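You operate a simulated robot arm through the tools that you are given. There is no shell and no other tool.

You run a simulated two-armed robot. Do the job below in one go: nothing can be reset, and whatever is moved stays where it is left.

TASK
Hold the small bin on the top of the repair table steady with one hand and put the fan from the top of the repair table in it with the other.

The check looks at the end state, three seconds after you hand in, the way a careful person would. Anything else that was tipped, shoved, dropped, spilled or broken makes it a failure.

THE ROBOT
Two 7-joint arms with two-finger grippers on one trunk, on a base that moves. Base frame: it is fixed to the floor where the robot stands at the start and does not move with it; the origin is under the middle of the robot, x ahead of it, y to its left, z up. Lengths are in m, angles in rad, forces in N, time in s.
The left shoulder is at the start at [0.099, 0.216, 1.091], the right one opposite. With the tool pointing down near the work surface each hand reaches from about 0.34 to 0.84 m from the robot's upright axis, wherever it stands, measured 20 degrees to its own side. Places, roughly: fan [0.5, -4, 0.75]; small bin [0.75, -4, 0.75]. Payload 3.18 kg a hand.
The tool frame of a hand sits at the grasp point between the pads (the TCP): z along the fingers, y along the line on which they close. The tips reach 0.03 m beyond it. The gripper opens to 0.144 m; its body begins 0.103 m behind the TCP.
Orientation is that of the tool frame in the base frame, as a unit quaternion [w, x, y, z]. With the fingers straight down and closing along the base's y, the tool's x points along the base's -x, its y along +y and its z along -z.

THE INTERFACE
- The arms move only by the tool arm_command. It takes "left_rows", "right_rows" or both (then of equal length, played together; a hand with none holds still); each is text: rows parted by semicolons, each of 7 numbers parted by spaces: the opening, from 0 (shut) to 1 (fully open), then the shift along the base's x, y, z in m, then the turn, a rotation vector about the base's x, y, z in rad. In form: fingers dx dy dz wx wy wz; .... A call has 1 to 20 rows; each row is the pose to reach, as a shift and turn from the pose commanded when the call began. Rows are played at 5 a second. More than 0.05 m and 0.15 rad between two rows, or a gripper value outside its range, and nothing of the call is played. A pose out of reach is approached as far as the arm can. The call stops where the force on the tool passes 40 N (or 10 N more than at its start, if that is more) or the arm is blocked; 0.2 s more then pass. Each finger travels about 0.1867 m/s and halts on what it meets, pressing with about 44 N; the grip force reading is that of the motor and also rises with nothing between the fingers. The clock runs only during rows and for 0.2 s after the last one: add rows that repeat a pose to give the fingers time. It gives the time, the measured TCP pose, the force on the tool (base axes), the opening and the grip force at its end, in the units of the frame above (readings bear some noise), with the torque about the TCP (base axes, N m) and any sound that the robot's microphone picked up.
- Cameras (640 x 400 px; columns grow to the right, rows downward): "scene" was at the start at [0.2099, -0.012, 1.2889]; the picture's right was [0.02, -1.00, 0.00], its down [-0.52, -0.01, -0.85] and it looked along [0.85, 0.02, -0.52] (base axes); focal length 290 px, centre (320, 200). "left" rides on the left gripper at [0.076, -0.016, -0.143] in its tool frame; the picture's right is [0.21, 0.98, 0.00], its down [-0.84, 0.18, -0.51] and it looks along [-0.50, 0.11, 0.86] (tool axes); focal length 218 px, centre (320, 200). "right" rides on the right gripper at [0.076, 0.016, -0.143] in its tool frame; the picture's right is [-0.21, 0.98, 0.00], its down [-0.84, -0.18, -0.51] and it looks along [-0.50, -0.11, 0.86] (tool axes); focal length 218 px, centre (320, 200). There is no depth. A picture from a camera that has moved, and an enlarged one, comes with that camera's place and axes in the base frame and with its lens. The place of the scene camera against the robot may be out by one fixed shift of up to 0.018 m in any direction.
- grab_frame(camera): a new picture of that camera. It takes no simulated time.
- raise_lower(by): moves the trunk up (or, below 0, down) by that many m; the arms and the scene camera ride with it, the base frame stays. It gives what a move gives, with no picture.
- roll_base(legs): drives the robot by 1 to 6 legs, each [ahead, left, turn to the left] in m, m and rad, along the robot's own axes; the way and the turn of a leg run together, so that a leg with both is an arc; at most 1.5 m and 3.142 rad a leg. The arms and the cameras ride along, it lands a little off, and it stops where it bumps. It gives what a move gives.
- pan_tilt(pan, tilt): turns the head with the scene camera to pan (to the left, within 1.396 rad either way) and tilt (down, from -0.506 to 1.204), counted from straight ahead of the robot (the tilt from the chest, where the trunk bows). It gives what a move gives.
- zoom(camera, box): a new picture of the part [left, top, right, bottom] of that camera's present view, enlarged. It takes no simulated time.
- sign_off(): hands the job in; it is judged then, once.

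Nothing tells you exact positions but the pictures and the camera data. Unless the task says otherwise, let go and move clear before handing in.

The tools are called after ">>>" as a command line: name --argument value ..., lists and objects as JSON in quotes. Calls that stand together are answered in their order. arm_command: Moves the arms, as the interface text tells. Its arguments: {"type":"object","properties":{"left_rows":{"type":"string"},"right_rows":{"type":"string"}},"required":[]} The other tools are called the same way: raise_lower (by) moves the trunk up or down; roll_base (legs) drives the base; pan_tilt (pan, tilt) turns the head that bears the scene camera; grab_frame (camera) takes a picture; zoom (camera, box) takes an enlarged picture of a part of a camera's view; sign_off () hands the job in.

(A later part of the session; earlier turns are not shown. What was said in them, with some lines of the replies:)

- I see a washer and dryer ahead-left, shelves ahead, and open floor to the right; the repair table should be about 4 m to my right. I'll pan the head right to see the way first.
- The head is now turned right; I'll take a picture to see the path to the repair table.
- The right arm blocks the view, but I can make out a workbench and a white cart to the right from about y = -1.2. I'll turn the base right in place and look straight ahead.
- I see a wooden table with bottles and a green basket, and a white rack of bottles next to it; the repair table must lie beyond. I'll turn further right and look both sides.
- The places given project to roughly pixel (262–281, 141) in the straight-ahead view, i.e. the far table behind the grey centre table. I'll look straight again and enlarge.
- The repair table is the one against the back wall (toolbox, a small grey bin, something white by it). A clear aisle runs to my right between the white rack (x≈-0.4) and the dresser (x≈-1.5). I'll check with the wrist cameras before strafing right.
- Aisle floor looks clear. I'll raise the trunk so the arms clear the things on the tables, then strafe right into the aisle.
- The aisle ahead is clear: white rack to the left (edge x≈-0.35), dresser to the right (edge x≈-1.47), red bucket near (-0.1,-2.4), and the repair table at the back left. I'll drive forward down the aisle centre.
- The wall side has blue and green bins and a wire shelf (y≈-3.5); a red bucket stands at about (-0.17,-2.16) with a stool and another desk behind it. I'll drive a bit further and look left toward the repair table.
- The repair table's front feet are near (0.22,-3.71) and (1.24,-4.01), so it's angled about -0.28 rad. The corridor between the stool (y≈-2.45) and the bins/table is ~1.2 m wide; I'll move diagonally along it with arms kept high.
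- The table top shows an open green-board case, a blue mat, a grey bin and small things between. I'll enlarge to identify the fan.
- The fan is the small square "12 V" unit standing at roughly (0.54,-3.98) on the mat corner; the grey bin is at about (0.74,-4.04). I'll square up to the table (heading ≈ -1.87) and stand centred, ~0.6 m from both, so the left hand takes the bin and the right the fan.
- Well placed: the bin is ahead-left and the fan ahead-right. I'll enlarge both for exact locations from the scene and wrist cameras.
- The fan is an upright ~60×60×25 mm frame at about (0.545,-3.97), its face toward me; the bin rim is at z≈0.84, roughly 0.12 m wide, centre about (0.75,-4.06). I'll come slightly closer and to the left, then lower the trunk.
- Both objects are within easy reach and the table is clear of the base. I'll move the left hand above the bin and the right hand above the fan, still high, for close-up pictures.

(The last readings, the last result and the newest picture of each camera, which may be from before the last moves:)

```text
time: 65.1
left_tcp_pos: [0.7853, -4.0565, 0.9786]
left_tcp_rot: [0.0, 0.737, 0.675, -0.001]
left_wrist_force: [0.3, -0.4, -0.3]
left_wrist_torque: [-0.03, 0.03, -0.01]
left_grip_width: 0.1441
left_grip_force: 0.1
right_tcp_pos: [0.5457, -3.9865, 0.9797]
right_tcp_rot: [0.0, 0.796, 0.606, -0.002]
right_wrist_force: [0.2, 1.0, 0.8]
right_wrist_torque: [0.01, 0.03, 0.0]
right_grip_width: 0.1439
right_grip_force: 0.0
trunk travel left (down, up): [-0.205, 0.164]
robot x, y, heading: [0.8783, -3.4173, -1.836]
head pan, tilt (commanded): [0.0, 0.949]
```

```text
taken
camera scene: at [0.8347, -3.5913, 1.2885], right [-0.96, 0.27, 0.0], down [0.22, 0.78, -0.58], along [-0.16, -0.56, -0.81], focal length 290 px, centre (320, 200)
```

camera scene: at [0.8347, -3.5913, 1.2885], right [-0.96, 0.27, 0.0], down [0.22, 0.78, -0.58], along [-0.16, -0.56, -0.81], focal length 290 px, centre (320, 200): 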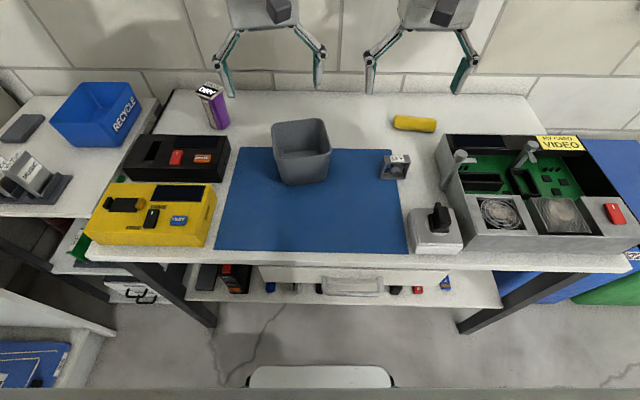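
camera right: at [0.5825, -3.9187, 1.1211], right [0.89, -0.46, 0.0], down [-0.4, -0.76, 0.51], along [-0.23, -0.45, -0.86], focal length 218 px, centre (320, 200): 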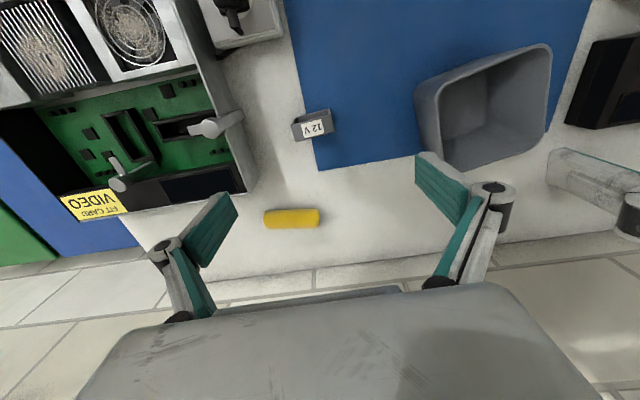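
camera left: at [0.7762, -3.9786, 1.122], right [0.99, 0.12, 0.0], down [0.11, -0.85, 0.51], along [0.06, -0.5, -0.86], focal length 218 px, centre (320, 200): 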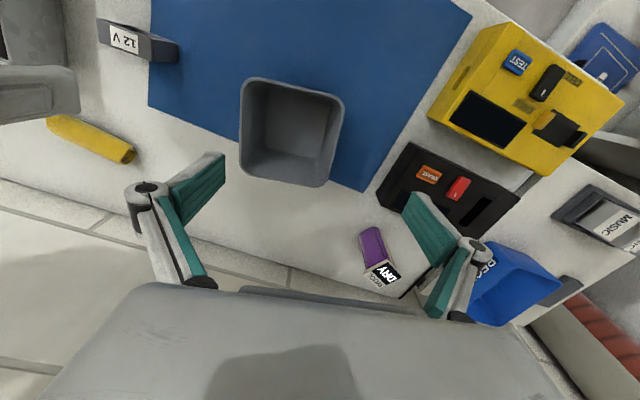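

The two wrist views agree: rim at z≈0.84 with corners near (0.69,-4.00), (0.806,-4.00), (0.80,-4.12), (0.683,-4.12); fan centre ≈ (0.542,-3.977), top z≈0.81. I'll enlarge both views to tighten these numbers.

>>> zoom --camera "right" --box '[260, 80, 380, 155]'

>>> zoom --camera "left" --box '[200, 50, 392, 210]'

>>> zoom --camera "scene" --box '[200, 0, 500, 200]'

```text
5.33 times, centred on (320, 118) of right
camera zoom: at [0.5825, -3.9187, 1.1211], right [0.89, -0.46, 0.0], down [-0.4, -0.76, 0.51], along [-0.23, -0.45, -0.86], focal length 1164 px, centre (320, 640)
```

zoom: 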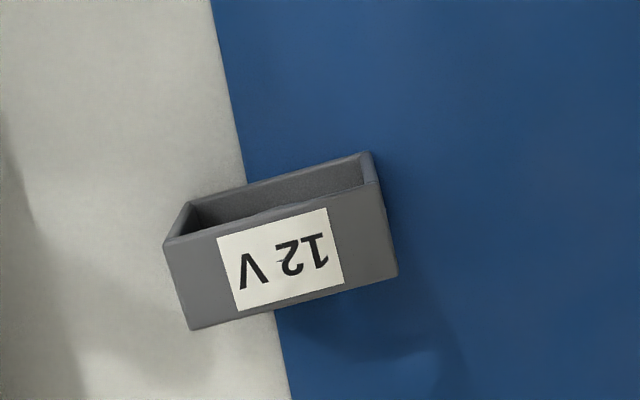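

```text
2.50 times, centred on (296, 130) of left
camera zoom: at [0.7762, -3.9786, 1.122], right [0.99, 0.12, 0.0], down [0.11, -0.85, 0.51], along [0.06, -0.5, -0.86], focal length 546 px, centre (380, 375)
```

zoom: 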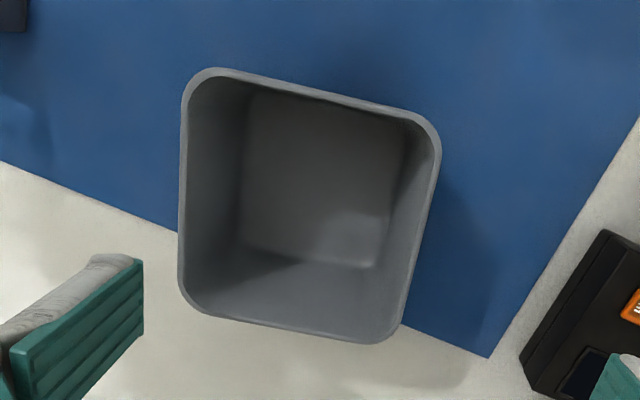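

```text
2.00 times, centred on (350, 100) of scene
camera zoom: at [0.8347, -3.5913, 1.2885], right [-0.96, 0.27, 0.0], down [0.22, 0.78, -0.58], along [-0.16, -0.56, -0.81], focal length 580 px, centre (260, 400)
```

zoom: 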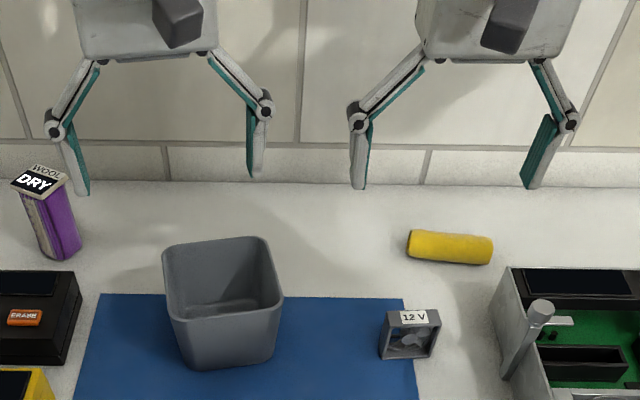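

The bin rim spans x 0.685–0.809, y -4.12 to -3.998 at z≈0.84; the fan is about 57 mm wide, 23 mm thick, centred at (0.540,-3.977), yaw ≈ -0.215. Plan: the left hand pinches the bin's left wall near its far end, the right hand grips the fan by its sides. First I bring the left fingers to just above the left wall.

>>> arm_command --left_rows "0.8 0.007 -0.0105 -0.01 0.033 0.03 0.013; 0.6 0.014 -0.021 -0.03 0.066 0.06 0.027; 0.42 0.0202 -0.0315 -0.05 0.1 0.09 0.04; 0.42 0.0202 -0.0315 -0.08 0.1 0.09 0.04; 0.42 0.0202 -0.0315 -0.08 0.1 0.09 0.04"

>>> grab_frame --camera "left"

>>> zoom --camera "scene" --box '[200, 50, 440, 200]'

>>> grab_frame --camera "right"

```text
time: 66.3
left_tcp_pos: [0.8065, -4.0876, 0.8989]
left_tcp_rot: [-0.068, 0.722, 0.688, -0.001]
left_wrist_force: [-0.6, -0.3, 0.0]
left_wrist_torque: [-0.02, -0.02, 0.05]
left_grip_width: 0.0604
left_grip_force: 0.1
right_tcp_pos: [0.5457, -3.9883, 0.979]
right_tcp_rot: [0.0, 0.795, 0.606, 0.0]
right_wrist_force: [-0.4, 0.4, 0.6]
right_wrist_torque: [0.02, 0.0, 0.0]
right_grip_width: 0.1438
right_grip_force: 0.0
trunk travel left (down, up): [-0.205, 0.164]
robot x, y, heading: [0.8719, -3.4237, -1.84]
head pan, tilt (commanded): [0.0, 0.949]
```

```text
taken
camera left: at [0.8066, -4.0248, 1.0492], right [0.98, 0.17, -0.08], down [0.18, -0.9, 0.41], along [0.0, -0.41, -0.91], focal length 218 px, centre (320, 200)
```

left: 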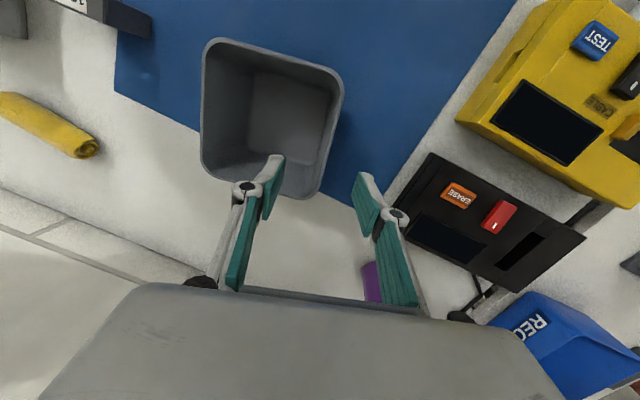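

```text
2.67 times, centred on (320, 125) of scene
camera zoom: at [0.8342, -3.592, 1.2882], right [-0.96, 0.27, 0.0], down [0.22, 0.78, -0.58], along [-0.16, -0.56, -0.81], focal length 773 px, centre (320, 400)
```

zoom: 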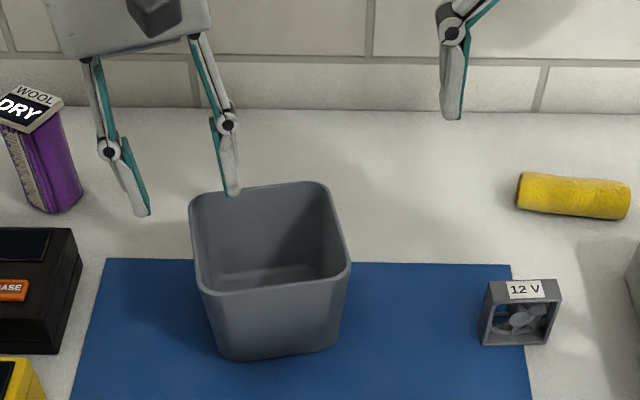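

```text
taken
camera right: at [0.5821, -3.919, 1.1205], right [0.89, -0.46, 0.0], down [-0.4, -0.76, 0.51], along [-0.23, -0.45, -0.86], focal length 218 px, centre (320, 200)
```

right: 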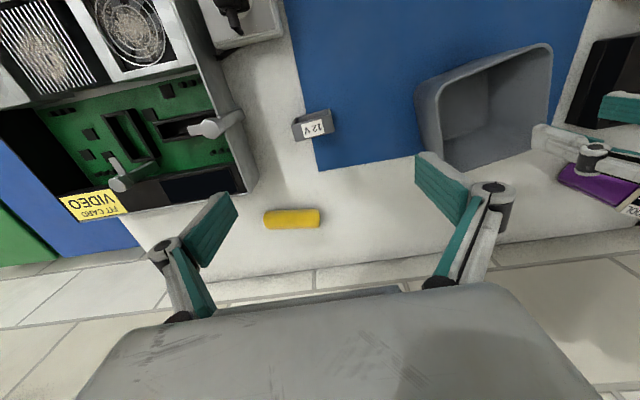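

The fingers straddle the left wall (rim x≈0.806 at y≈-4.088) with ~3 cm each side, clear of the black box and purple can. I'll descend and check before closing.

>>> arm_command --left_rows "0.42 -0.0005 0 -0.025 0 0 0; 0.42 -0.001 0 -0.05 0 0 0; 0.42 -0.0015 0 -0.074 0 0 0; 0.42 -0.0015 0 -0.074 0 0 0"

>>> grab_frame --camera "left"

>>> zoom --camera "scene" --box '[200, 50, 440, 200]'

```text
time: 67.3
left_tcp_pos: [0.8046, -4.0844, 0.8248]
left_tcp_rot: [-0.068, 0.722, 0.689, 0.0]
left_wrist_force: [0.2, 1.0, 0.2]
left_wrist_torque: [-0.04, -0.01, -0.01]
left_grip_width: 0.0606
left_grip_force: 0.0
right_tcp_pos: [0.5464, -3.9878, 0.979]
right_tcp_rot: [0.0, 0.795, 0.606, 0.0]
right_wrist_force: [0.2, 0.7, 0.4]
right_wrist_torque: [0.02, 0.01, -0.01]
right_grip_width: 0.1438
right_grip_force: 0.0
trunk travel left (down, up): [-0.205, 0.164]
robot x, y, heading: [0.8732, -3.4124, -1.84]
head pan, tilt (commanded): [0.0, 0.949]
```

```text
taken
camera left: at [0.8054, -4.0234, 0.9749], right [0.98, 0.17, -0.08], down [0.18, -0.9, 0.41], along [0.0, -0.41, -0.91], focal length 218 px, centre (320, 200)
```

left: 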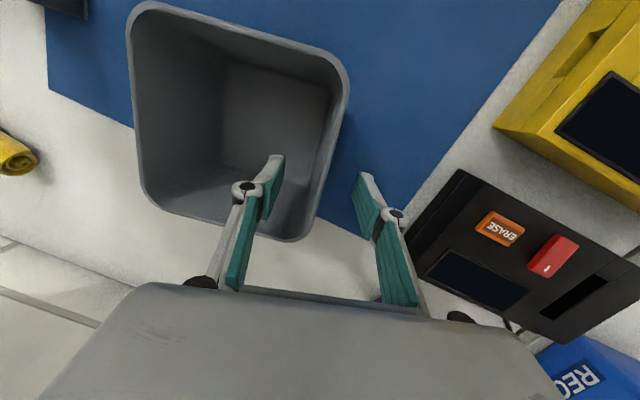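

```text
2.67 times, centred on (320, 125) of scene
camera zoom: at [0.8341, -3.5921, 1.2882], right [-0.96, 0.27, 0.0], down [0.22, 0.78, -0.58], along [-0.16, -0.56, -0.81], focal length 773 px, centre (320, 400)
```

zoom: 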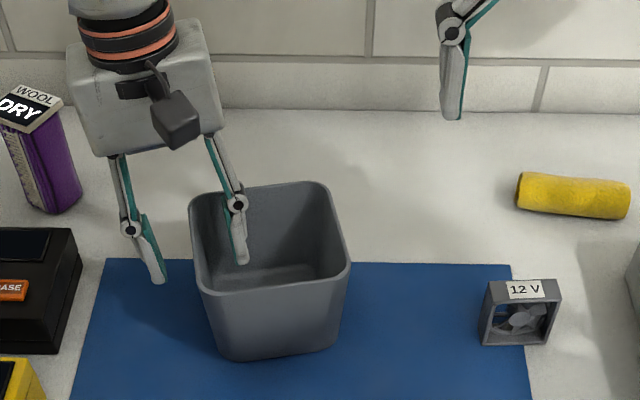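

The inner finger is in the bin and the outer one outside, with the wall centred between them. I'll close gently on the wall.

>>> arm_command --left_rows "0.3 0 0 0 0 0 0; 0.18 0 0 0 0 0 0; 0.08 0 0 0 0 0 0; 0 0 0 0 0 0 0; 0 0 0 0 0 0 0; 0 0 0 0 0 0 0"

>>> grab_frame --camera "left"

>>> zoom --camera "scene" --box '[200, 50, 440, 200]'

```text
time: 68.7
left_tcp_pos: [0.8042, -4.0851, 0.8255]
left_tcp_rot: [-0.068, 0.722, 0.688, 0.0]
left_wrist_force: [-1.4, 1.1, -0.3]
left_wrist_torque: [-0.05, -0.02, -0.06]
left_grip_width: 0.0062
left_grip_force: 35.2
right_tcp_pos: [0.5464, -3.9868, 0.9787]
right_tcp_rot: [-0.001, 0.796, 0.605, 0.001]
right_wrist_force: [0.1, -0.6, -0.6]
right_wrist_torque: [0.02, 0.0, 0.02]
right_grip_width: 0.1441
right_grip_force: 0.1
trunk travel left (down, up): [-0.205, 0.164]
robot x, y, heading: [0.877, -3.4181, -1.841]
head pan, tilt (commanded): [0.0, 0.949]
```

```text
taken
camera left: at [0.8051, -4.0234, 0.9748], right [0.98, 0.17, -0.08], down [0.18, -0.9, 0.41], along [0.0, -0.41, -0.91], focal length 218 px, centre (320, 200)
```

left: 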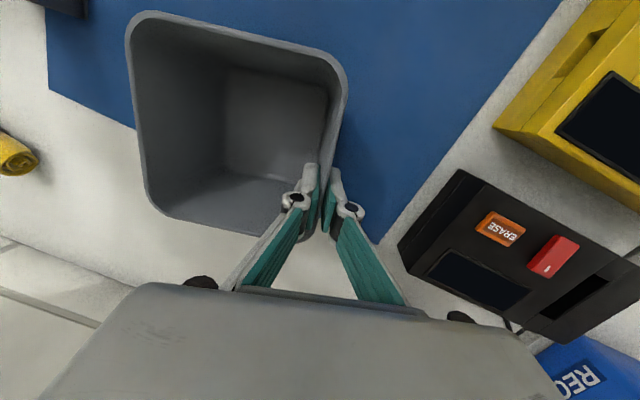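

```text
2.67 times, centred on (320, 125) of scene
camera zoom: at [0.8339, -3.5924, 1.288], right [-0.96, 0.27, 0.0], down [0.22, 0.78, -0.58], along [-0.16, -0.56, -0.81], focal length 773 px, centre (320, 400)
```

zoom: 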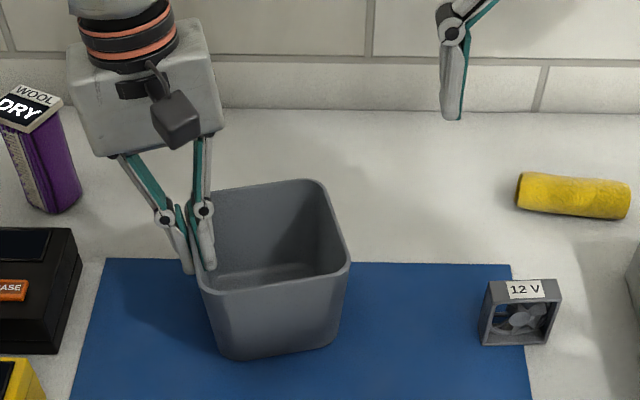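

The left hand now grips the bin wall (35 N, 6 mm) and the bin is in place. Next the right hand lines up over the fan (shift ≈ -5 mm x, +10 mm y, yaw +0.05) and comes down partway.

>>> arm_command --right_rows "0.85 -0.0027 0.0052 -0.03 0 0 0.025; 0.7 -0.0053 0.0104 -0.06 0 0 0.05; 0.7 -0.0053 0.0104 -0.09 0 0 0.05; 0.7 -0.0053 0.0104 -0.11 0 0 0.05; 0.7 -0.0053 0.0104 -0.11 0 0 0.05"

>>> grab_frame --camera "right"

>>> zoom --camera "scene" --box '[300, 60, 492, 180]'

```text
time: 69.9
left_tcp_pos: [0.8041, -4.0855, 0.8254]
left_tcp_rot: [-0.068, 0.722, 0.688, 0.001]
left_wrist_force: [1.7, -0.7, 0.3]
left_wrist_torque: [-0.14, -0.11, 0.05]
left_grip_width: 0.0057
left_grip_force: 34.5
right_tcp_pos: [0.5404, -3.9781, 0.8669]
right_tcp_rot: [0.001, 0.78, 0.626, 0.0]
right_wrist_force: [0.1, 0.2, -0.8]
right_wrist_torque: [-0.01, 0.02, -0.01]
right_grip_width: 0.1004
right_grip_force: 0.0
trunk travel left (down, up): [-0.205, 0.164]
robot x, y, heading: [0.874, -3.4182, -1.841]
head pan, tilt (commanded): [0.0, 0.949]
```

```text
taken
camera right: at [0.5733, -3.9083, 1.0089], right [0.91, -0.42, 0.0], down [-0.36, -0.78, 0.51], along [-0.21, -0.46, -0.86], focal length 218 px, centre (320, 200)
```

right: 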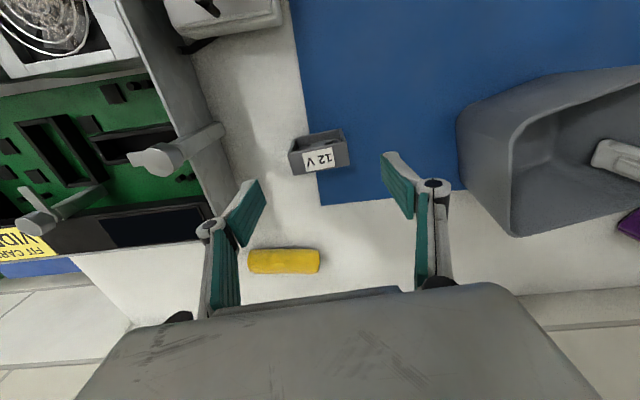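

```text
3.33 times, centred on (396, 120) of scene
camera zoom: at [0.8341, -3.5925, 1.2881], right [-0.96, 0.27, 0.0], down [0.22, 0.78, -0.58], along [-0.16, -0.56, -0.81], focal length 966 px, centre (67, 467)
```

zoom: 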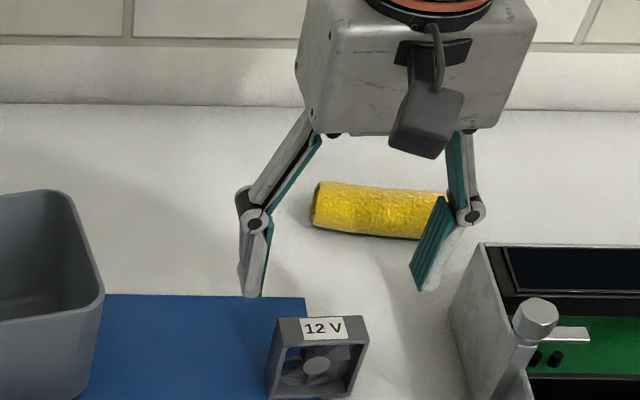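

The fan is centred between the fingers (residual ≈ +2 mm x, +4 mm y). I'll correct, go down so the pads cover the upper half of the fan, and close.

>>> arm_command --right_rows "0.7 0.001 0.002 -0.03 0 0 0; 0.7 0.002 0.0037 -0.059 0 0 0; 0.7 0.002 0.0037 -0.059 0 0 0"

>>> grab_frame --camera "right"

>>> zoom --camera "scene" --box '[300, 80, 492, 200]'

```text
time: 70.7
left_tcp_pos: [0.8044, -4.0855, 0.826]
left_tcp_rot: [-0.068, 0.722, 0.689, 0.0]
left_wrist_force: [0.0, 1.2, 0.3]
left_wrist_torque: [-0.02, -0.1, -0.02]
left_grip_width: 0.0061
left_grip_force: 35.4
right_tcp_pos: [0.5426, -3.9719, 0.8069]
right_tcp_rot: [0.0, 0.78, 0.625, 0.0]
right_wrist_force: [0.1, 0.4, 0.1]
right_wrist_torque: [-0.01, 0.0, 0.01]
right_grip_width: 0.1008
right_grip_force: 0.0
trunk travel left (down, up): [-0.205, 0.164]
robot x, y, heading: [0.8777, -3.4196, -1.842]
head pan, tilt (commanded): [0.0, 0.949]
```

```text
taken
camera right: at [0.5754, -3.9019, 0.9496], right [0.91, -0.42, 0.0], down [-0.36, -0.78, 0.51], along [-0.21, -0.46, -0.86], focal length 218 px, centre (320, 200)
```

right: 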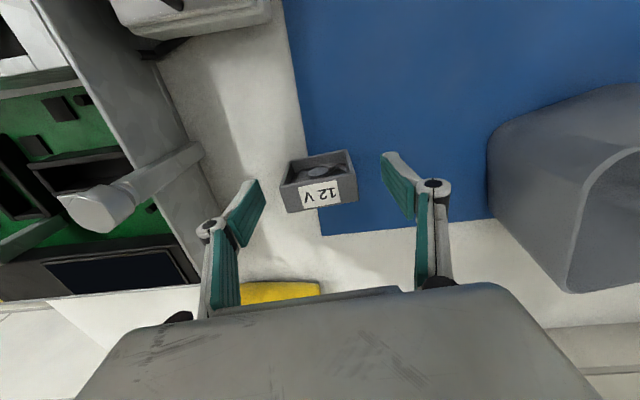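

```text
3.33 times, centred on (396, 140) of scene
camera zoom: at [0.834, -3.5923, 1.2881], right [-0.96, 0.27, 0.0], down [0.22, 0.78, -0.58], along [-0.16, -0.56, -0.81], focal length 966 px, centre (67, 400)
```

zoom: 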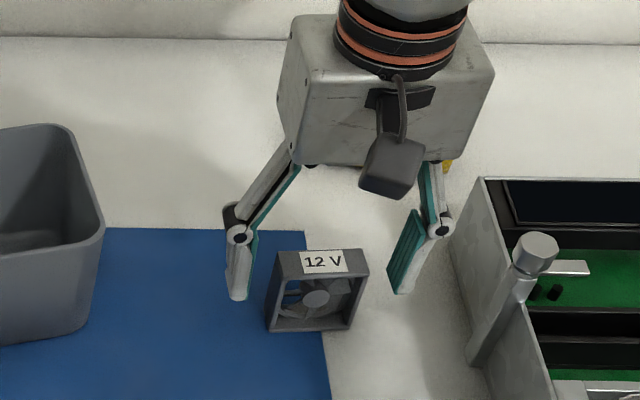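

The fan's top sits right at the TCP between the pads. Closing on it now.

>>> arm_command --right_rows "0.55 0 0 0 0 0 0; 0.42 0 0 0 0 0 0; 0.3 0 0 0 0 0 0; 0.1 0 0 0 0 0 0; 0.1 0 0 0 0 0 0; 0.1 0 0 0 0 0 0"

>>> grab_frame --camera "right"

>>> zoom --camera "scene" --box '[300, 80, 492, 200]'

```text
time: 72.1
left_tcp_pos: [0.8045, -4.0861, 0.8255]
left_tcp_rot: [-0.068, 0.722, 0.688, 0.001]
left_wrist_force: [-0.5, 0.9, -0.2]
left_wrist_torque: [-0.05, -0.09, -0.03]
left_grip_width: 0.0058
left_grip_force: 35.0
right_tcp_pos: [0.5428, -3.9725, 0.808]
right_tcp_rot: [-0.001, 0.781, 0.625, 0.0]
right_wrist_force: [-0.9, 0.5, 1.5]
right_wrist_torque: [0.03, 0.07, 0.0]
right_grip_width: 0.0592
right_grip_force: 43.7
trunk travel left (down, up): [-0.205, 0.164]
robot x, y, heading: [0.8797, -3.4193, -1.842]
head pan, tilt (commanded): [0.0, 0.949]
```

```text
taken
camera right: at [0.5753, -3.9019, 0.9498], right [0.91, -0.42, 0.0], down [-0.36, -0.78, 0.51], along [-0.21, -0.46, -0.86], focal length 218 px, centre (320, 200)
```

right: 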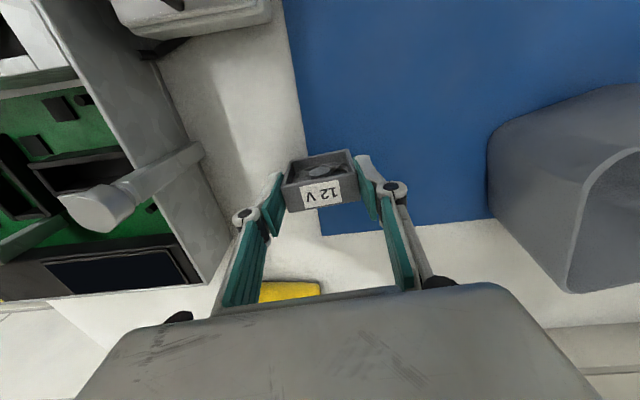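

```text
3.33 times, centred on (396, 140) of scene
camera zoom: at [0.8339, -3.5924, 1.288], right [-0.96, 0.27, 0.0], down [0.22, 0.78, -0.58], along [-0.16, -0.56, -0.81], focal length 966 px, centre (67, 400)
```

zoom: 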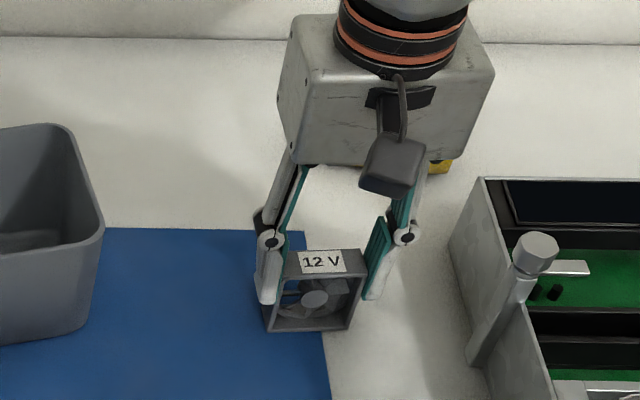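

The fan is held firmly (59 mm, 44 N). I'll lift it straight up and check it.

>>> arm_command --right_rows "0.1 0 0 0.02 0 0 0; 0.1 0 0 0.05 0 0 0; 0.1 0 0 0.085 0 0 0; 0.1 0 0 0.12 0 0 0; 0.1 0 0 0.15 0 0 0; 0.1 0 0 0.15 0 0 0"

>>> grab_frame --camera "right"

>>> grab_frame --camera "scene"

```text
time: 73.5
left_tcp_pos: [0.8051, -4.0859, 0.8259]
left_tcp_rot: [-0.068, 0.722, 0.689, 0.001]
left_wrist_force: [1.5, 1.3, -0.3]
left_wrist_torque: [-0.03, -0.12, -0.03]
left_grip_width: 0.0061
left_grip_force: 35.2
right_tcp_pos: [0.5418, -3.9747, 0.9577]
right_tcp_rot: [-0.001, 0.781, 0.625, 0.0]
right_wrist_force: [0.7, -0.2, -1.4]
right_wrist_torque: [0.03, 0.02, 0.0]
right_grip_width: 0.0588
right_grip_force: 43.9
trunk travel left (down, up): [-0.205, 0.164]
robot x, y, heading: [0.8749, -3.4202, -1.844]
head pan, tilt (commanded): [0.0, 0.949]
```

```text
taken
camera right: at [0.574, -3.9051, 1.1], right [0.91, -0.42, 0.0], down [-0.36, -0.78, 0.51], along [-0.21, -0.46, -0.86], focal length 218 px, centre (320, 200)
```

right: 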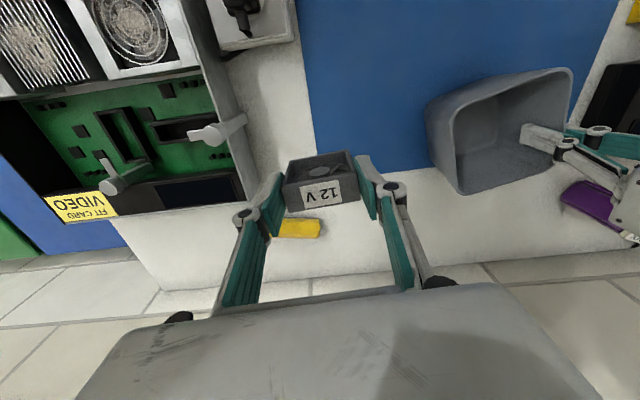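

```text
taken
camera scene: at [0.8342, -3.5924, 1.288], right [-0.96, 0.27, 0.0], down [0.22, 0.78, -0.58], along [-0.16, -0.56, -0.81], focal length 290 px, centre (320, 200)
```

scene: 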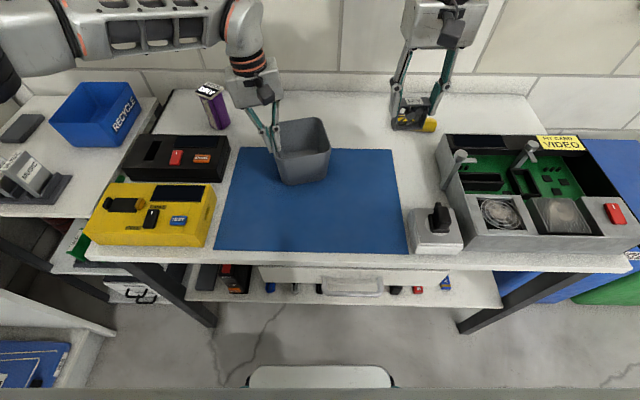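

The fan is lifted cleanly and the bin hasn't moved. Next I carry the fan over the bin at safe height, leaning the right hand away from the left one as it goes.

>>> arm_command --right_rows "0.1 0.025 -0.007 0 -0.0475 -0.075 0.0425; 0.1 0.055 -0.015 0 -0.095 -0.15 0.085; 0.1 0.085 -0.024 0 -0.1425 -0.225 0.1275; 0.1 0.115 -0.033 0 -0.19 -0.3 0.17; 0.1 0.14 -0.04 0 -0.19 -0.3 0.17; 0.1 0.14 -0.04 0 -0.19 -0.3 0.17"

>>> grab_frame --camera "scene"

>>> zoom --camera "scene" --box '[200, 20, 440, 200]'

>>> grab_frame --camera "right"

>>> grab_frame --camera "left"

```text
time: 74.9
left_tcp_pos: [0.8044, -4.0851, 0.8247]
left_tcp_rot: [-0.069, 0.722, 0.688, 0.001]
left_wrist_force: [0.0, 0.7, -0.5]
left_wrist_torque: [-0.07, -0.05, -0.02]
left_grip_width: 0.0059
left_grip_force: 35.2
right_tcp_pos: [0.6808, -4.0113, 0.956]
right_tcp_rot: [0.167, 0.712, 0.679, 0.058]
right_wrist_force: [-0.7, 0.0, -0.2]
right_wrist_torque: [0.0, 0.01, -0.01]
right_grip_width: 0.0589
right_grip_force: 43.7
trunk travel left (down, up): [-0.205, 0.164]
robot x, y, heading: [0.878, -3.4239, -1.84]
head pan, tilt (commanded): [0.0, 0.949]
```

```text
taken
camera scene: at [0.8339, -3.5925, 1.288], right [-0.96, 0.27, 0.0], down [0.22, 0.78, -0.58], along [-0.16, -0.56, -0.81], focal length 290 px, centre (320, 200)
```

scene: 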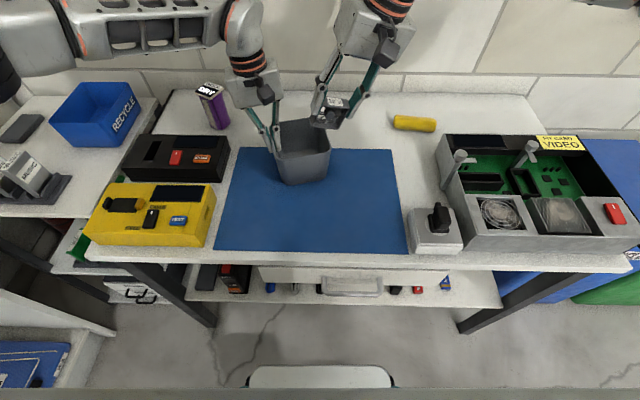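

```text
2.22 times, centred on (320, 110) of scene
camera zoom: at [0.8339, -3.5925, 1.288], right [-0.96, 0.27, 0.0], down [0.22, 0.78, -0.58], along [-0.16, -0.56, -0.81], focal length 644 px, centre (320, 400)
```

zoom: 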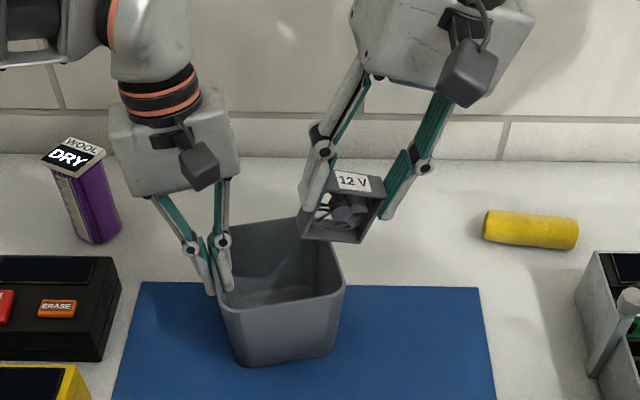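

```text
taken
camera right: at [0.6572, -3.9148, 1.0832], right [0.91, -0.23, 0.34], down [-0.39, -0.75, 0.54], along [0.13, -0.62, -0.77], focal length 218 px, centre (320, 200)
```

right: 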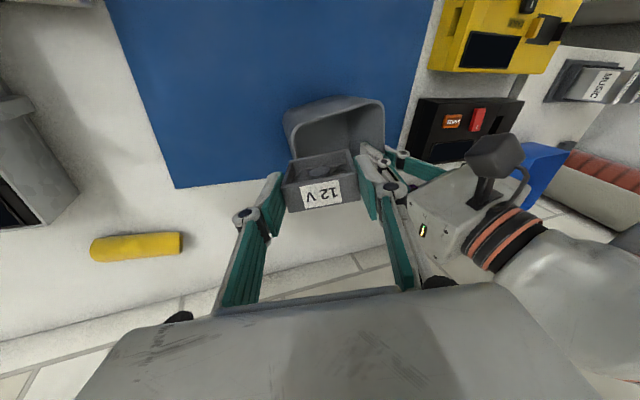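

```text
taken
camera left: at [0.805, -4.0235, 0.9748], right [0.98, 0.17, -0.08], down [0.18, -0.9, 0.41], along [0.0, -0.41, -0.91], focal length 218 px, centre (320, 200)
```

left: 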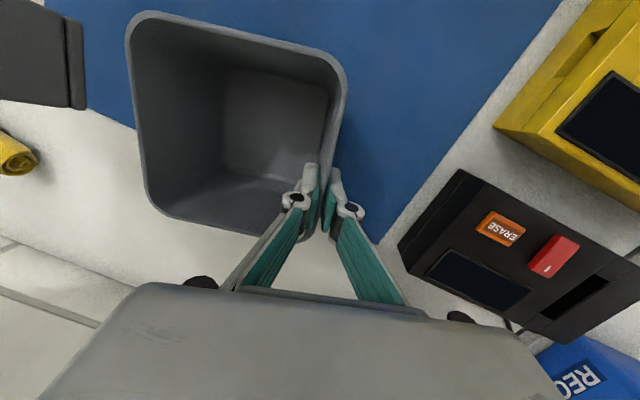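

The fan is tilted slightly, over the bin's right edge, with good clearance from the left hand. I'll slide over to above the bin's near half and look again before lowering.

>>> arm_command --right_rows "0.1 0.02 -0.007 0 0 0 0; 0.1 0.04 -0.0145 -0.01 0 0 0; 0.1 0.058 -0.0217 -0.025 0 0 0; 0.1 0.058 -0.0217 -0.025 0 0 0"

>>> zoom --camera "scene" --box '[200, 20, 440, 200]'

>>> grab_frame --camera "left"

>>> grab_frame --camera "right"

```text
time: 75.9
left_tcp_pos: [0.8036, -4.0855, 0.8245]
left_tcp_rot: [-0.068, 0.722, 0.689, -0.001]
left_wrist_force: [-1.4, 0.6, 0.5]
left_wrist_torque: [-0.05, -0.07, -0.01]
left_grip_width: 0.0061
left_grip_force: 35.5
right_tcp_pos: [0.7368, -4.0332, 0.9326]
right_tcp_rot: [0.167, 0.713, 0.679, 0.057]
right_wrist_force: [-1.4, 0.2, -1.8]
right_wrist_torque: [0.02, 0.01, -0.04]
right_grip_width: 0.059
right_grip_force: 43.8
trunk travel left (down, up): [-0.205, 0.164]
robot x, y, heading: [0.876, -3.417, -1.842]
head pan, tilt (commanded): [0.0, 0.949]
```

```text
2.22 times, centred on (320, 110) of scene
camera zoom: at [0.834, -3.5924, 1.288], right [-0.96, 0.27, 0.0], down [0.22, 0.78, -0.58], along [-0.16, -0.56, -0.81], focal length 644 px, centre (320, 400)
```

zoom: 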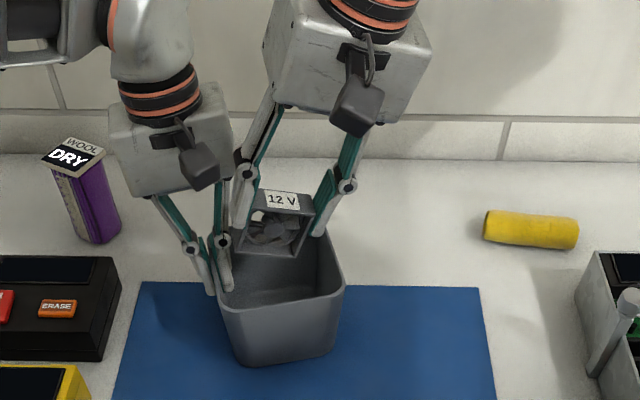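

```text
taken
camera left: at [0.8053, -4.0235, 0.9748], right [0.98, 0.17, -0.08], down [0.18, -0.9, 0.41], along [0.0, -0.41, -0.91], focal length 218 px, centre (320, 200)
```

left: 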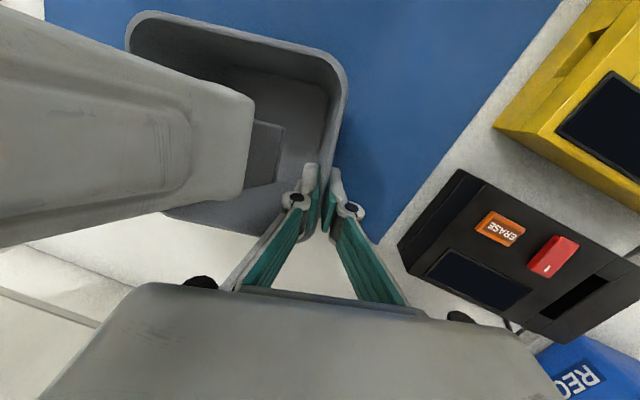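

```text
taken
camera right: at [0.7146, -3.9367, 1.0602], right [0.91, -0.23, 0.34], down [-0.39, -0.75, 0.54], along [0.13, -0.62, -0.77], focal length 218 px, centre (320, 200)
```

right: 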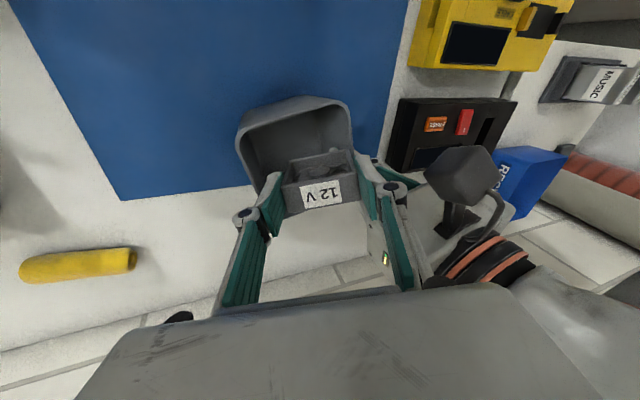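

The fan is above the bin opening with fingers and bodies clear of the left hand. I'll lower it in small steps until it's well below the rim.

>>> arm_command --right_rows "0.1 0.001 0 -0.02 0 0 0; 0.1 0.002 0 -0.04 0 0 0; 0.1 0.002 0 -0.055 0 0 0; 0.1 0.002 0 -0.07 0 0 0; 0.1 0.002 0 -0.07 0 0 0"

>>> zoom --camera "scene" --box '[200, 20, 440, 200]'

>>> grab_frame --camera "left"

>>> grab_frame --camera "right"

```text
time: 77.1
left_tcp_pos: [0.8051, -4.0861, 0.8249]
left_tcp_rot: [-0.068, 0.722, 0.689, 0.0]
left_wrist_force: [1.7, 1.4, 0.0]
left_wrist_torque: [-0.04, -0.13, -0.03]
left_grip_width: 0.006
left_grip_force: 34.8
right_tcp_pos: [0.7414, -4.0321, 0.8646]
right_tcp_rot: [0.166, 0.713, 0.679, 0.058]
right_wrist_force: [-0.5, -0.1, -1.2]
right_wrist_torque: [0.03, 0.05, -0.05]
right_grip_width: 0.0589
right_grip_force: 44.1
trunk travel left (down, up): [-0.205, 0.164]
robot x, y, heading: [0.8771, -3.4163, -1.84]
head pan, tilt (commanded): [0.0, 0.949]
```

```text
2.22 times, centred on (320, 110) of scene
camera zoom: at [0.8341, -3.5924, 1.288], right [-0.96, 0.27, 0.0], down [0.22, 0.78, -0.58], along [-0.16, -0.56, -0.81], focal length 644 px, centre (320, 400)
```

zoom: 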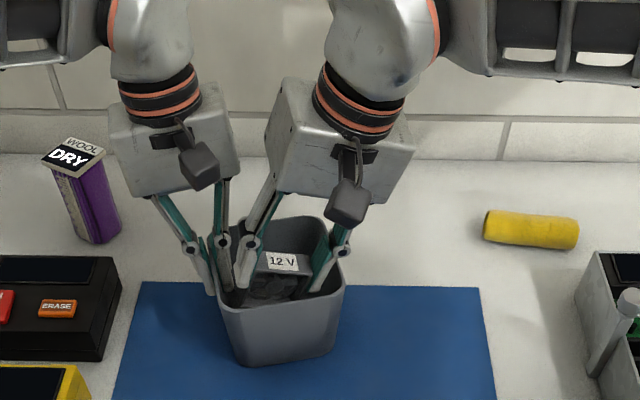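

```text
taken
camera left: at [0.8055, -4.0235, 0.9748], right [0.98, 0.17, -0.08], down [0.18, -0.9, 0.41], along [0.0, -0.41, -0.91], focal length 218 px, centre (320, 200)
```

left: 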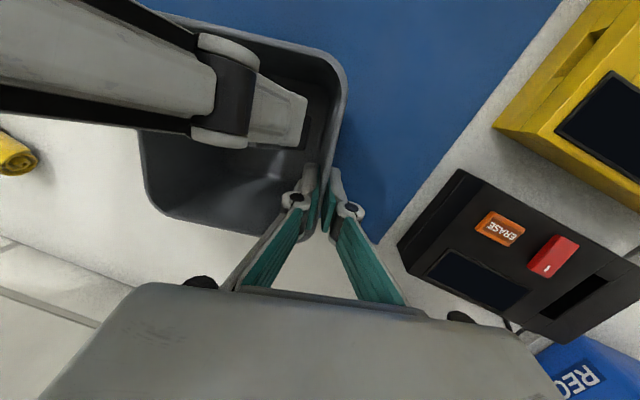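

```text
taken
camera right: at [0.7183, -3.9352, 0.9915], right [0.91, -0.23, 0.34], down [-0.39, -0.75, 0.54], along [0.13, -0.62, -0.77], focal length 218 px, centre (320, 200)
```

right: 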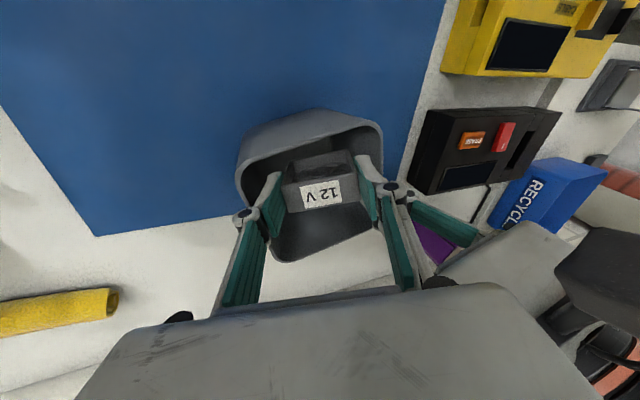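

The fan hangs inside the bin opening with its lower part below the rim. I'll lower 1 cm more and open the right gripper just enough to release it.

>>> arm_command --right_rows "0.1 0 0 -0.01 0 0 0; 0.1 0 0 -0.01 0 0 0; 0.43 0 0 -0.01 0 0 0; 0.46 0 0 -0.01 0 0 0; 0.48 0 0 -0.01 0 0 0; 0.48 0 0 -0.01 0 0 0; 0.48 0 0 -0.01 0 0 0"

>>> zoom --camera "scene" --box '[200, 20, 440, 200]'

>>> grab_frame --camera "right"

>>> grab_frame --camera "left"

```text
time: 78.7
left_tcp_pos: [0.8034, -4.0851, 0.8253]
left_tcp_rot: [-0.068, 0.723, 0.688, 0.001]
left_wrist_force: [1.2, 0.0, 0.8]
left_wrist_torque: [-0.13, -0.13, -0.01]
left_grip_width: 0.0058
left_grip_force: 35.1
right_tcp_pos: [0.7412, -4.0328, 0.8541]
right_tcp_rot: [0.166, 0.713, 0.679, 0.058]
right_wrist_force: [-0.7, 0.5, 0.0]
right_wrist_torque: [-0.02, -0.01, -0.01]
right_grip_width: 0.0695
right_grip_force: 0.0
trunk travel left (down, up): [-0.205, 0.164]
robot x, y, heading: [0.876, -3.4196, -1.841]
head pan, tilt (commanded): [0.0, 0.949]
```

```text
2.22 times, centred on (320, 110) of scene
camera zoom: at [0.8341, -3.5925, 1.288], right [-0.96, 0.27, 0.0], down [0.22, 0.78, -0.58], along [-0.16, -0.56, -0.81], focal length 644 px, centre (320, 400)
```

zoom: 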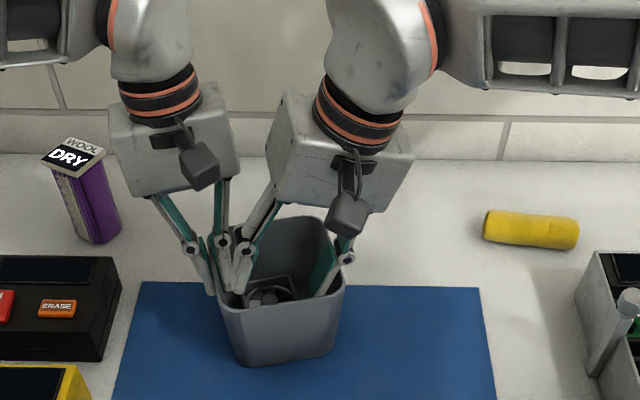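

```text
taken
camera right: at [0.7181, -3.9362, 0.9816], right [0.91, -0.23, 0.34], down [-0.39, -0.75, 0.54], along [0.13, -0.62, -0.77], focal length 218 px, centre (320, 200)
```

right: 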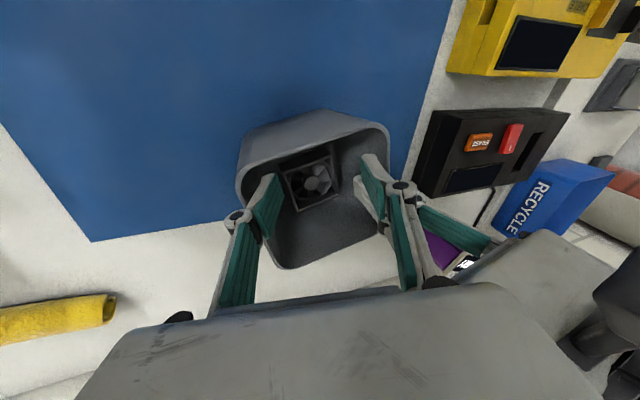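

```text
taken
camera left: at [0.8053, -4.0236, 0.9748], right [0.98, 0.17, -0.08], down [0.18, -0.9, 0.41], along [0.0, -0.41, -0.91], focal length 218 px, centre (320, 200)
```

left: 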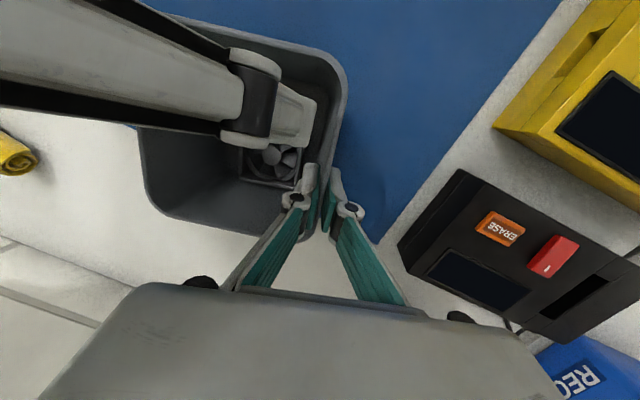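

The fan has dropped into the bin and lies on its floor. I'll back the right hand out along its own axis and away to the right.

>>> arm_command --right_rows "0.48 -0.0084 0.0042 0.0285 0 0 0; 0.48 -0.0168 0.0084 0.057 0 0 0; 0.48 -0.0252 0.0126 0.0855 0 0 0; 0.48 -0.0386 0.0168 0.114 0 0 0; 0.48 -0.065 0.03 0.14 0 0 0; 0.48 -0.1 0.05 0.16 0.04 0.06 0; 0.48 -0.14 0.07 0.18 0.1 0.15 -0.05; 0.48 -0.14 0.07 0.18 0.1 0.15 -0.05"

>>> zoom --camera "scene" --box '[200, 20, 440, 200]'

>>> grab_frame --camera "left"

>>> grab_frame --camera "right"

```text
time: 80.5
left_tcp_pos: [0.8055, -4.0862, 0.8256]
left_tcp_rot: [-0.067, 0.722, 0.688, 0.001]
left_wrist_force: [2.0, 0.9, -0.4]
left_wrist_torque: [0.0, -0.13, -0.04]
left_grip_width: 0.0061
left_grip_force: 35.1
right_tcp_pos: [0.6002, -3.9636, 1.0299]
right_tcp_rot: [0.081, 0.739, 0.668, 0.033]
right_wrist_force: [0.7, -0.5, 0.7]
right_wrist_torque: [0.02, -0.01, 0.0]
right_grip_width: 0.0689
right_grip_force: 0.0
trunk travel left (down, up): [-0.205, 0.164]
robot x, y, heading: [0.8752, -3.4191, -1.843]
head pan, tilt (commanded): [0.0, 0.949]
```

```text
2.22 times, centred on (320, 110) of scene
camera zoom: at [0.8341, -3.5923, 1.288], right [-0.96, 0.27, 0.0], down [0.22, 0.78, -0.58], along [-0.16, -0.56, -0.81], focal length 644 px, centre (320, 400)
```

zoom: 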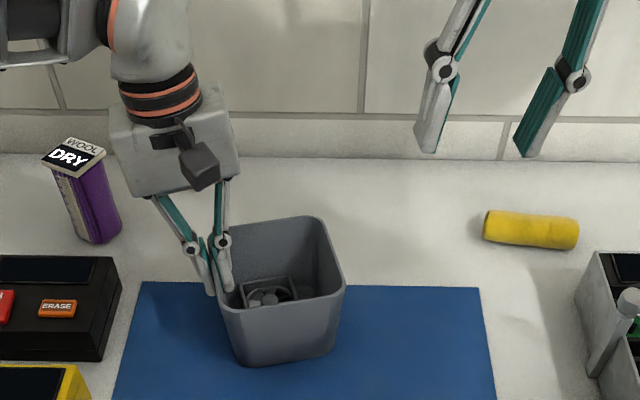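

```text
taken
camera left: at [0.8053, -4.0233, 0.9749], right [0.98, 0.17, -0.08], down [0.18, -0.9, 0.41], along [0.0, -0.41, -0.91], focal length 218 px, centre (320, 200)
```

left: 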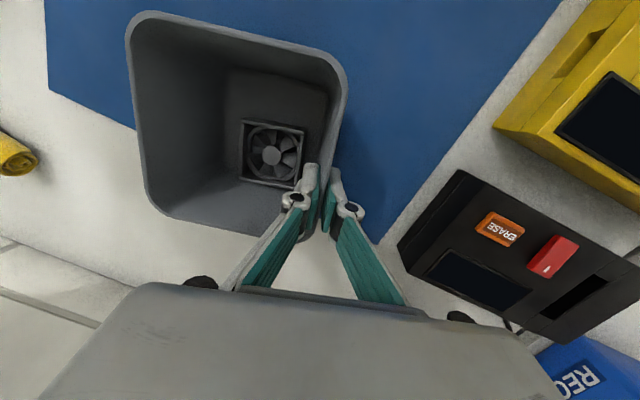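

```text
taken
camera right: at [0.6022, -3.8814, 1.1679], right [0.94, -0.3, 0.17], down [-0.34, -0.78, 0.52], along [-0.02, -0.55, -0.84], focal length 218 px, centre (320, 200)
```

right: 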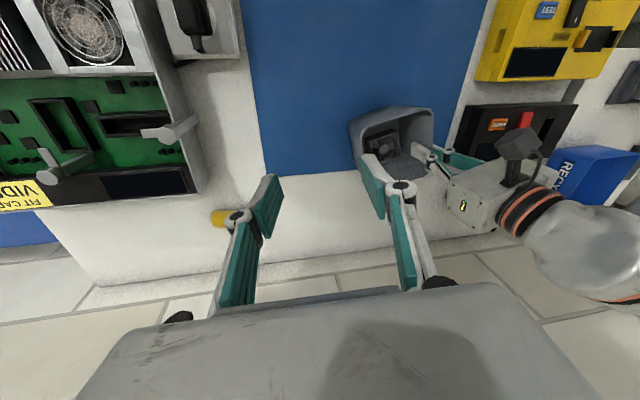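

The fan lies flat inside the bin, the bin stands where it was. Now I open the left hand slowly, then lift it straight out.

>>> arm_command --left_rows "0.05 0 0 0 0 0 0; 0.08 0 0 0 0 0 0; 0.13 0 0 0 0 0 0; 0.2 0 0 0 0 0 0; 0.3 0 0 0 0 0 0; 0.36 0 0 0 0 0 0; 0.36 0 0 0 0 0 0"

>>> grab_frame --camera "left"

>>> zoom --camera "scene" --box '[200, 20, 440, 200]'

```text
time: 82.1
left_tcp_pos: [0.8041, -4.0857, 0.8243]
left_tcp_rot: [-0.068, 0.722, 0.688, 0.0]
left_wrist_force: [0.5, -0.5, -0.7]
left_wrist_torque: [0.03, 0.03, 0.01]
left_grip_width: 0.0516
left_grip_force: 0.1
right_tcp_pos: [0.5998, -3.9661, 1.029]
right_tcp_rot: [0.081, 0.739, 0.668, 0.035]
right_wrist_force: [-0.1, 0.9, -0.6]
right_wrist_torque: [0.0, 0.02, 0.0]
right_grip_width: 0.0692
right_grip_force: 0.1
trunk travel left (down, up): [-0.205, 0.164]
robot x, y, heading: [0.876, -3.4189, -1.839]
head pan, tilt (commanded): [0.0, 0.949]
```

```text
taken
camera left: at [0.8053, -4.0236, 0.9748], right [0.98, 0.17, -0.08], down [0.18, -0.9, 0.41], along [0.0, -0.41, -0.91], focal length 218 px, centre (320, 200)
```

left: 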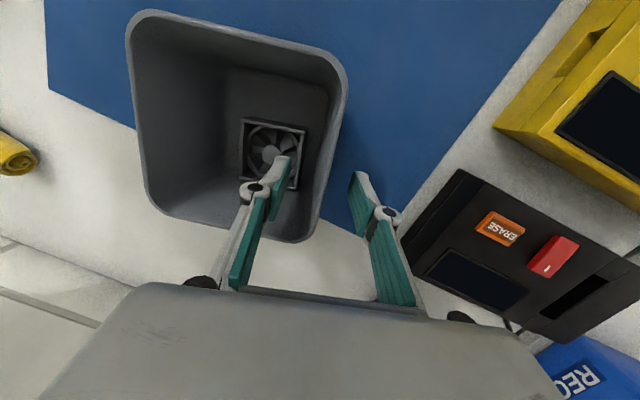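

```text
2.22 times, centred on (320, 110) of scene
camera zoom: at [0.834, -3.5924, 1.288], right [-0.96, 0.27, 0.0], down [0.22, 0.78, -0.58], along [-0.16, -0.56, -0.81], focal length 644 px, centre (320, 400)
```

zoom: 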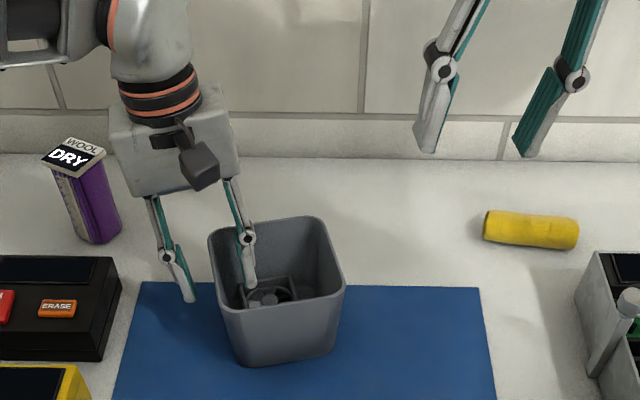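

The left hand has let go and the bin stands unmoved, upright. I'll lift the left hand straight up out of the bin.

>>> arm_command --left_rows "0.36 0.002 -0.002 0.025 0 0 0; 0.36 0.004 -0.004 0.055 0 0 0; 0.36 0.007 -0.007 0.09 0 0 0; 0.36 0.01 -0.01 0.13 0 0 0; 0.36 0.03 0.005 0.17 0 0 0; 0.36 0.06 0.03 0.2 0 0 0; 0.36 0.09 0.06 0.22 0 0 0; 0.36 0.09 0.06 0.22 0 0 0"

>>> grab_frame --camera "scene"

>>> zoom --camera "scene" --box '[200, 80, 440, 230]'

>>> grab_frame --camera "left"

```text
time: 83.9
left_tcp_pos: [0.8931, -4.0269, 1.0455]
left_tcp_rot: [-0.069, 0.722, 0.689, 0.0]
left_wrist_force: [-0.9, -0.4, -0.4]
left_wrist_torque: [0.03, -0.02, -0.03]
left_grip_width: 0.0516
left_grip_force: 0.0
right_tcp_pos: [0.6, -3.9662, 1.0293]
right_tcp_rot: [0.081, 0.738, 0.669, 0.034]
right_wrist_force: [-0.9, -0.4, -0.5]
right_wrist_torque: [0.02, -0.01, -0.02]
right_grip_width: 0.0691
right_grip_force: 0.0
trunk travel left (down, up): [-0.205, 0.164]
robot x, y, heading: [0.8799, -3.4199, -1.843]
head pan, tilt (commanded): [0.0, 0.949]
```

```text
taken
camera scene: at [0.8332, -3.5931, 1.2878], right [-0.96, 0.27, 0.0], down [0.22, 0.78, -0.58], along [-0.15, -0.56, -0.81], focal length 290 px, centre (320, 200)
```

scene: 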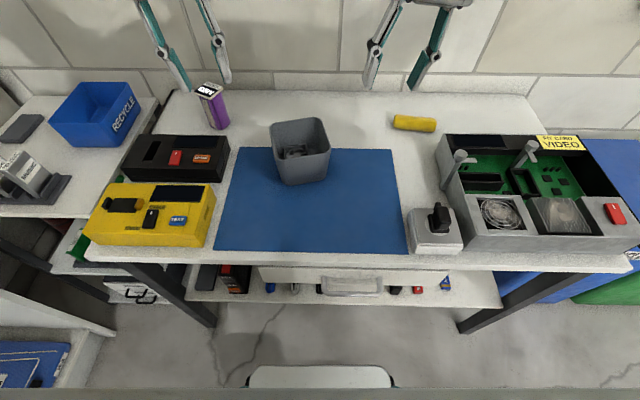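

```text
2.67 times, centred on (320, 155) of scene
camera zoom: at [0.8332, -3.5931, 1.2878], right [-0.96, 0.27, 0.0], down [0.22, 0.78, -0.58], along [-0.15, -0.56, -0.81], focal length 773 px, centre (320, 320)
```

zoom: 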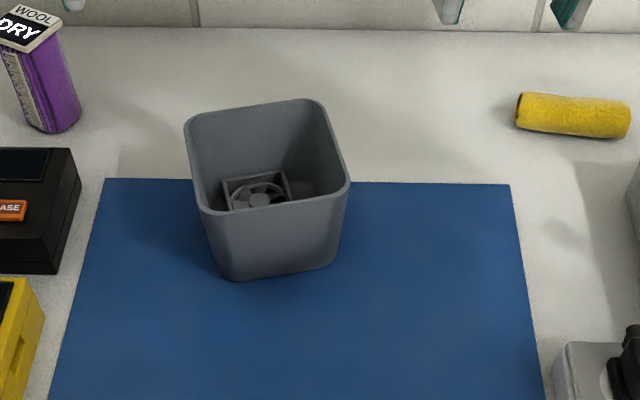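

```text
taken
camera left: at [0.8942, -3.9657, 1.1955], right [0.98, 0.17, -0.07], down [0.18, -0.9, 0.41], along [0.0, -0.41, -0.91], focal length 218 px, centre (320, 200)
```

left: 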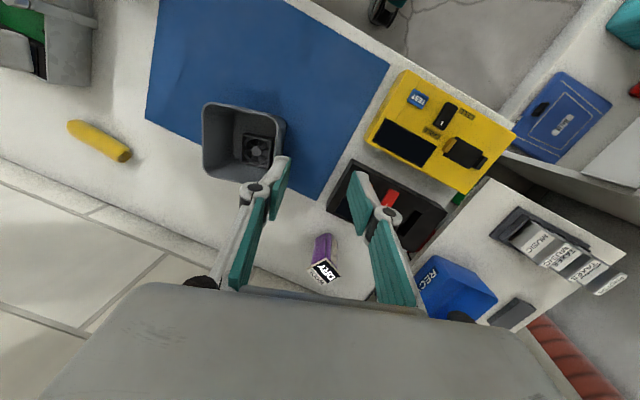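

The fan lies inside the grey bin, the bin stands upright in its place on the mat, and nothing else on the table looks moved. Both hands are open and well clear above, so I'm handing in.

>>> sign_off

```text
The job is handed in.
```

The fan is lying flat inside the small grey bin on the repair table, and the job is handed in.

The left hand pinched the bin's left wall to keep it steady. Meanwhile the right hand picked up the fan, lowered it partly into the bin and released it, so it fell the last 5 cm or so to the floor of the bin. Both hands then let go and lifted clear.

In the last pictures the bin stands upright in its place on the mat, and nothing else on the table looks moved. I saw no sign of a bump on the drive over. I did not go back to look at the things I passed.
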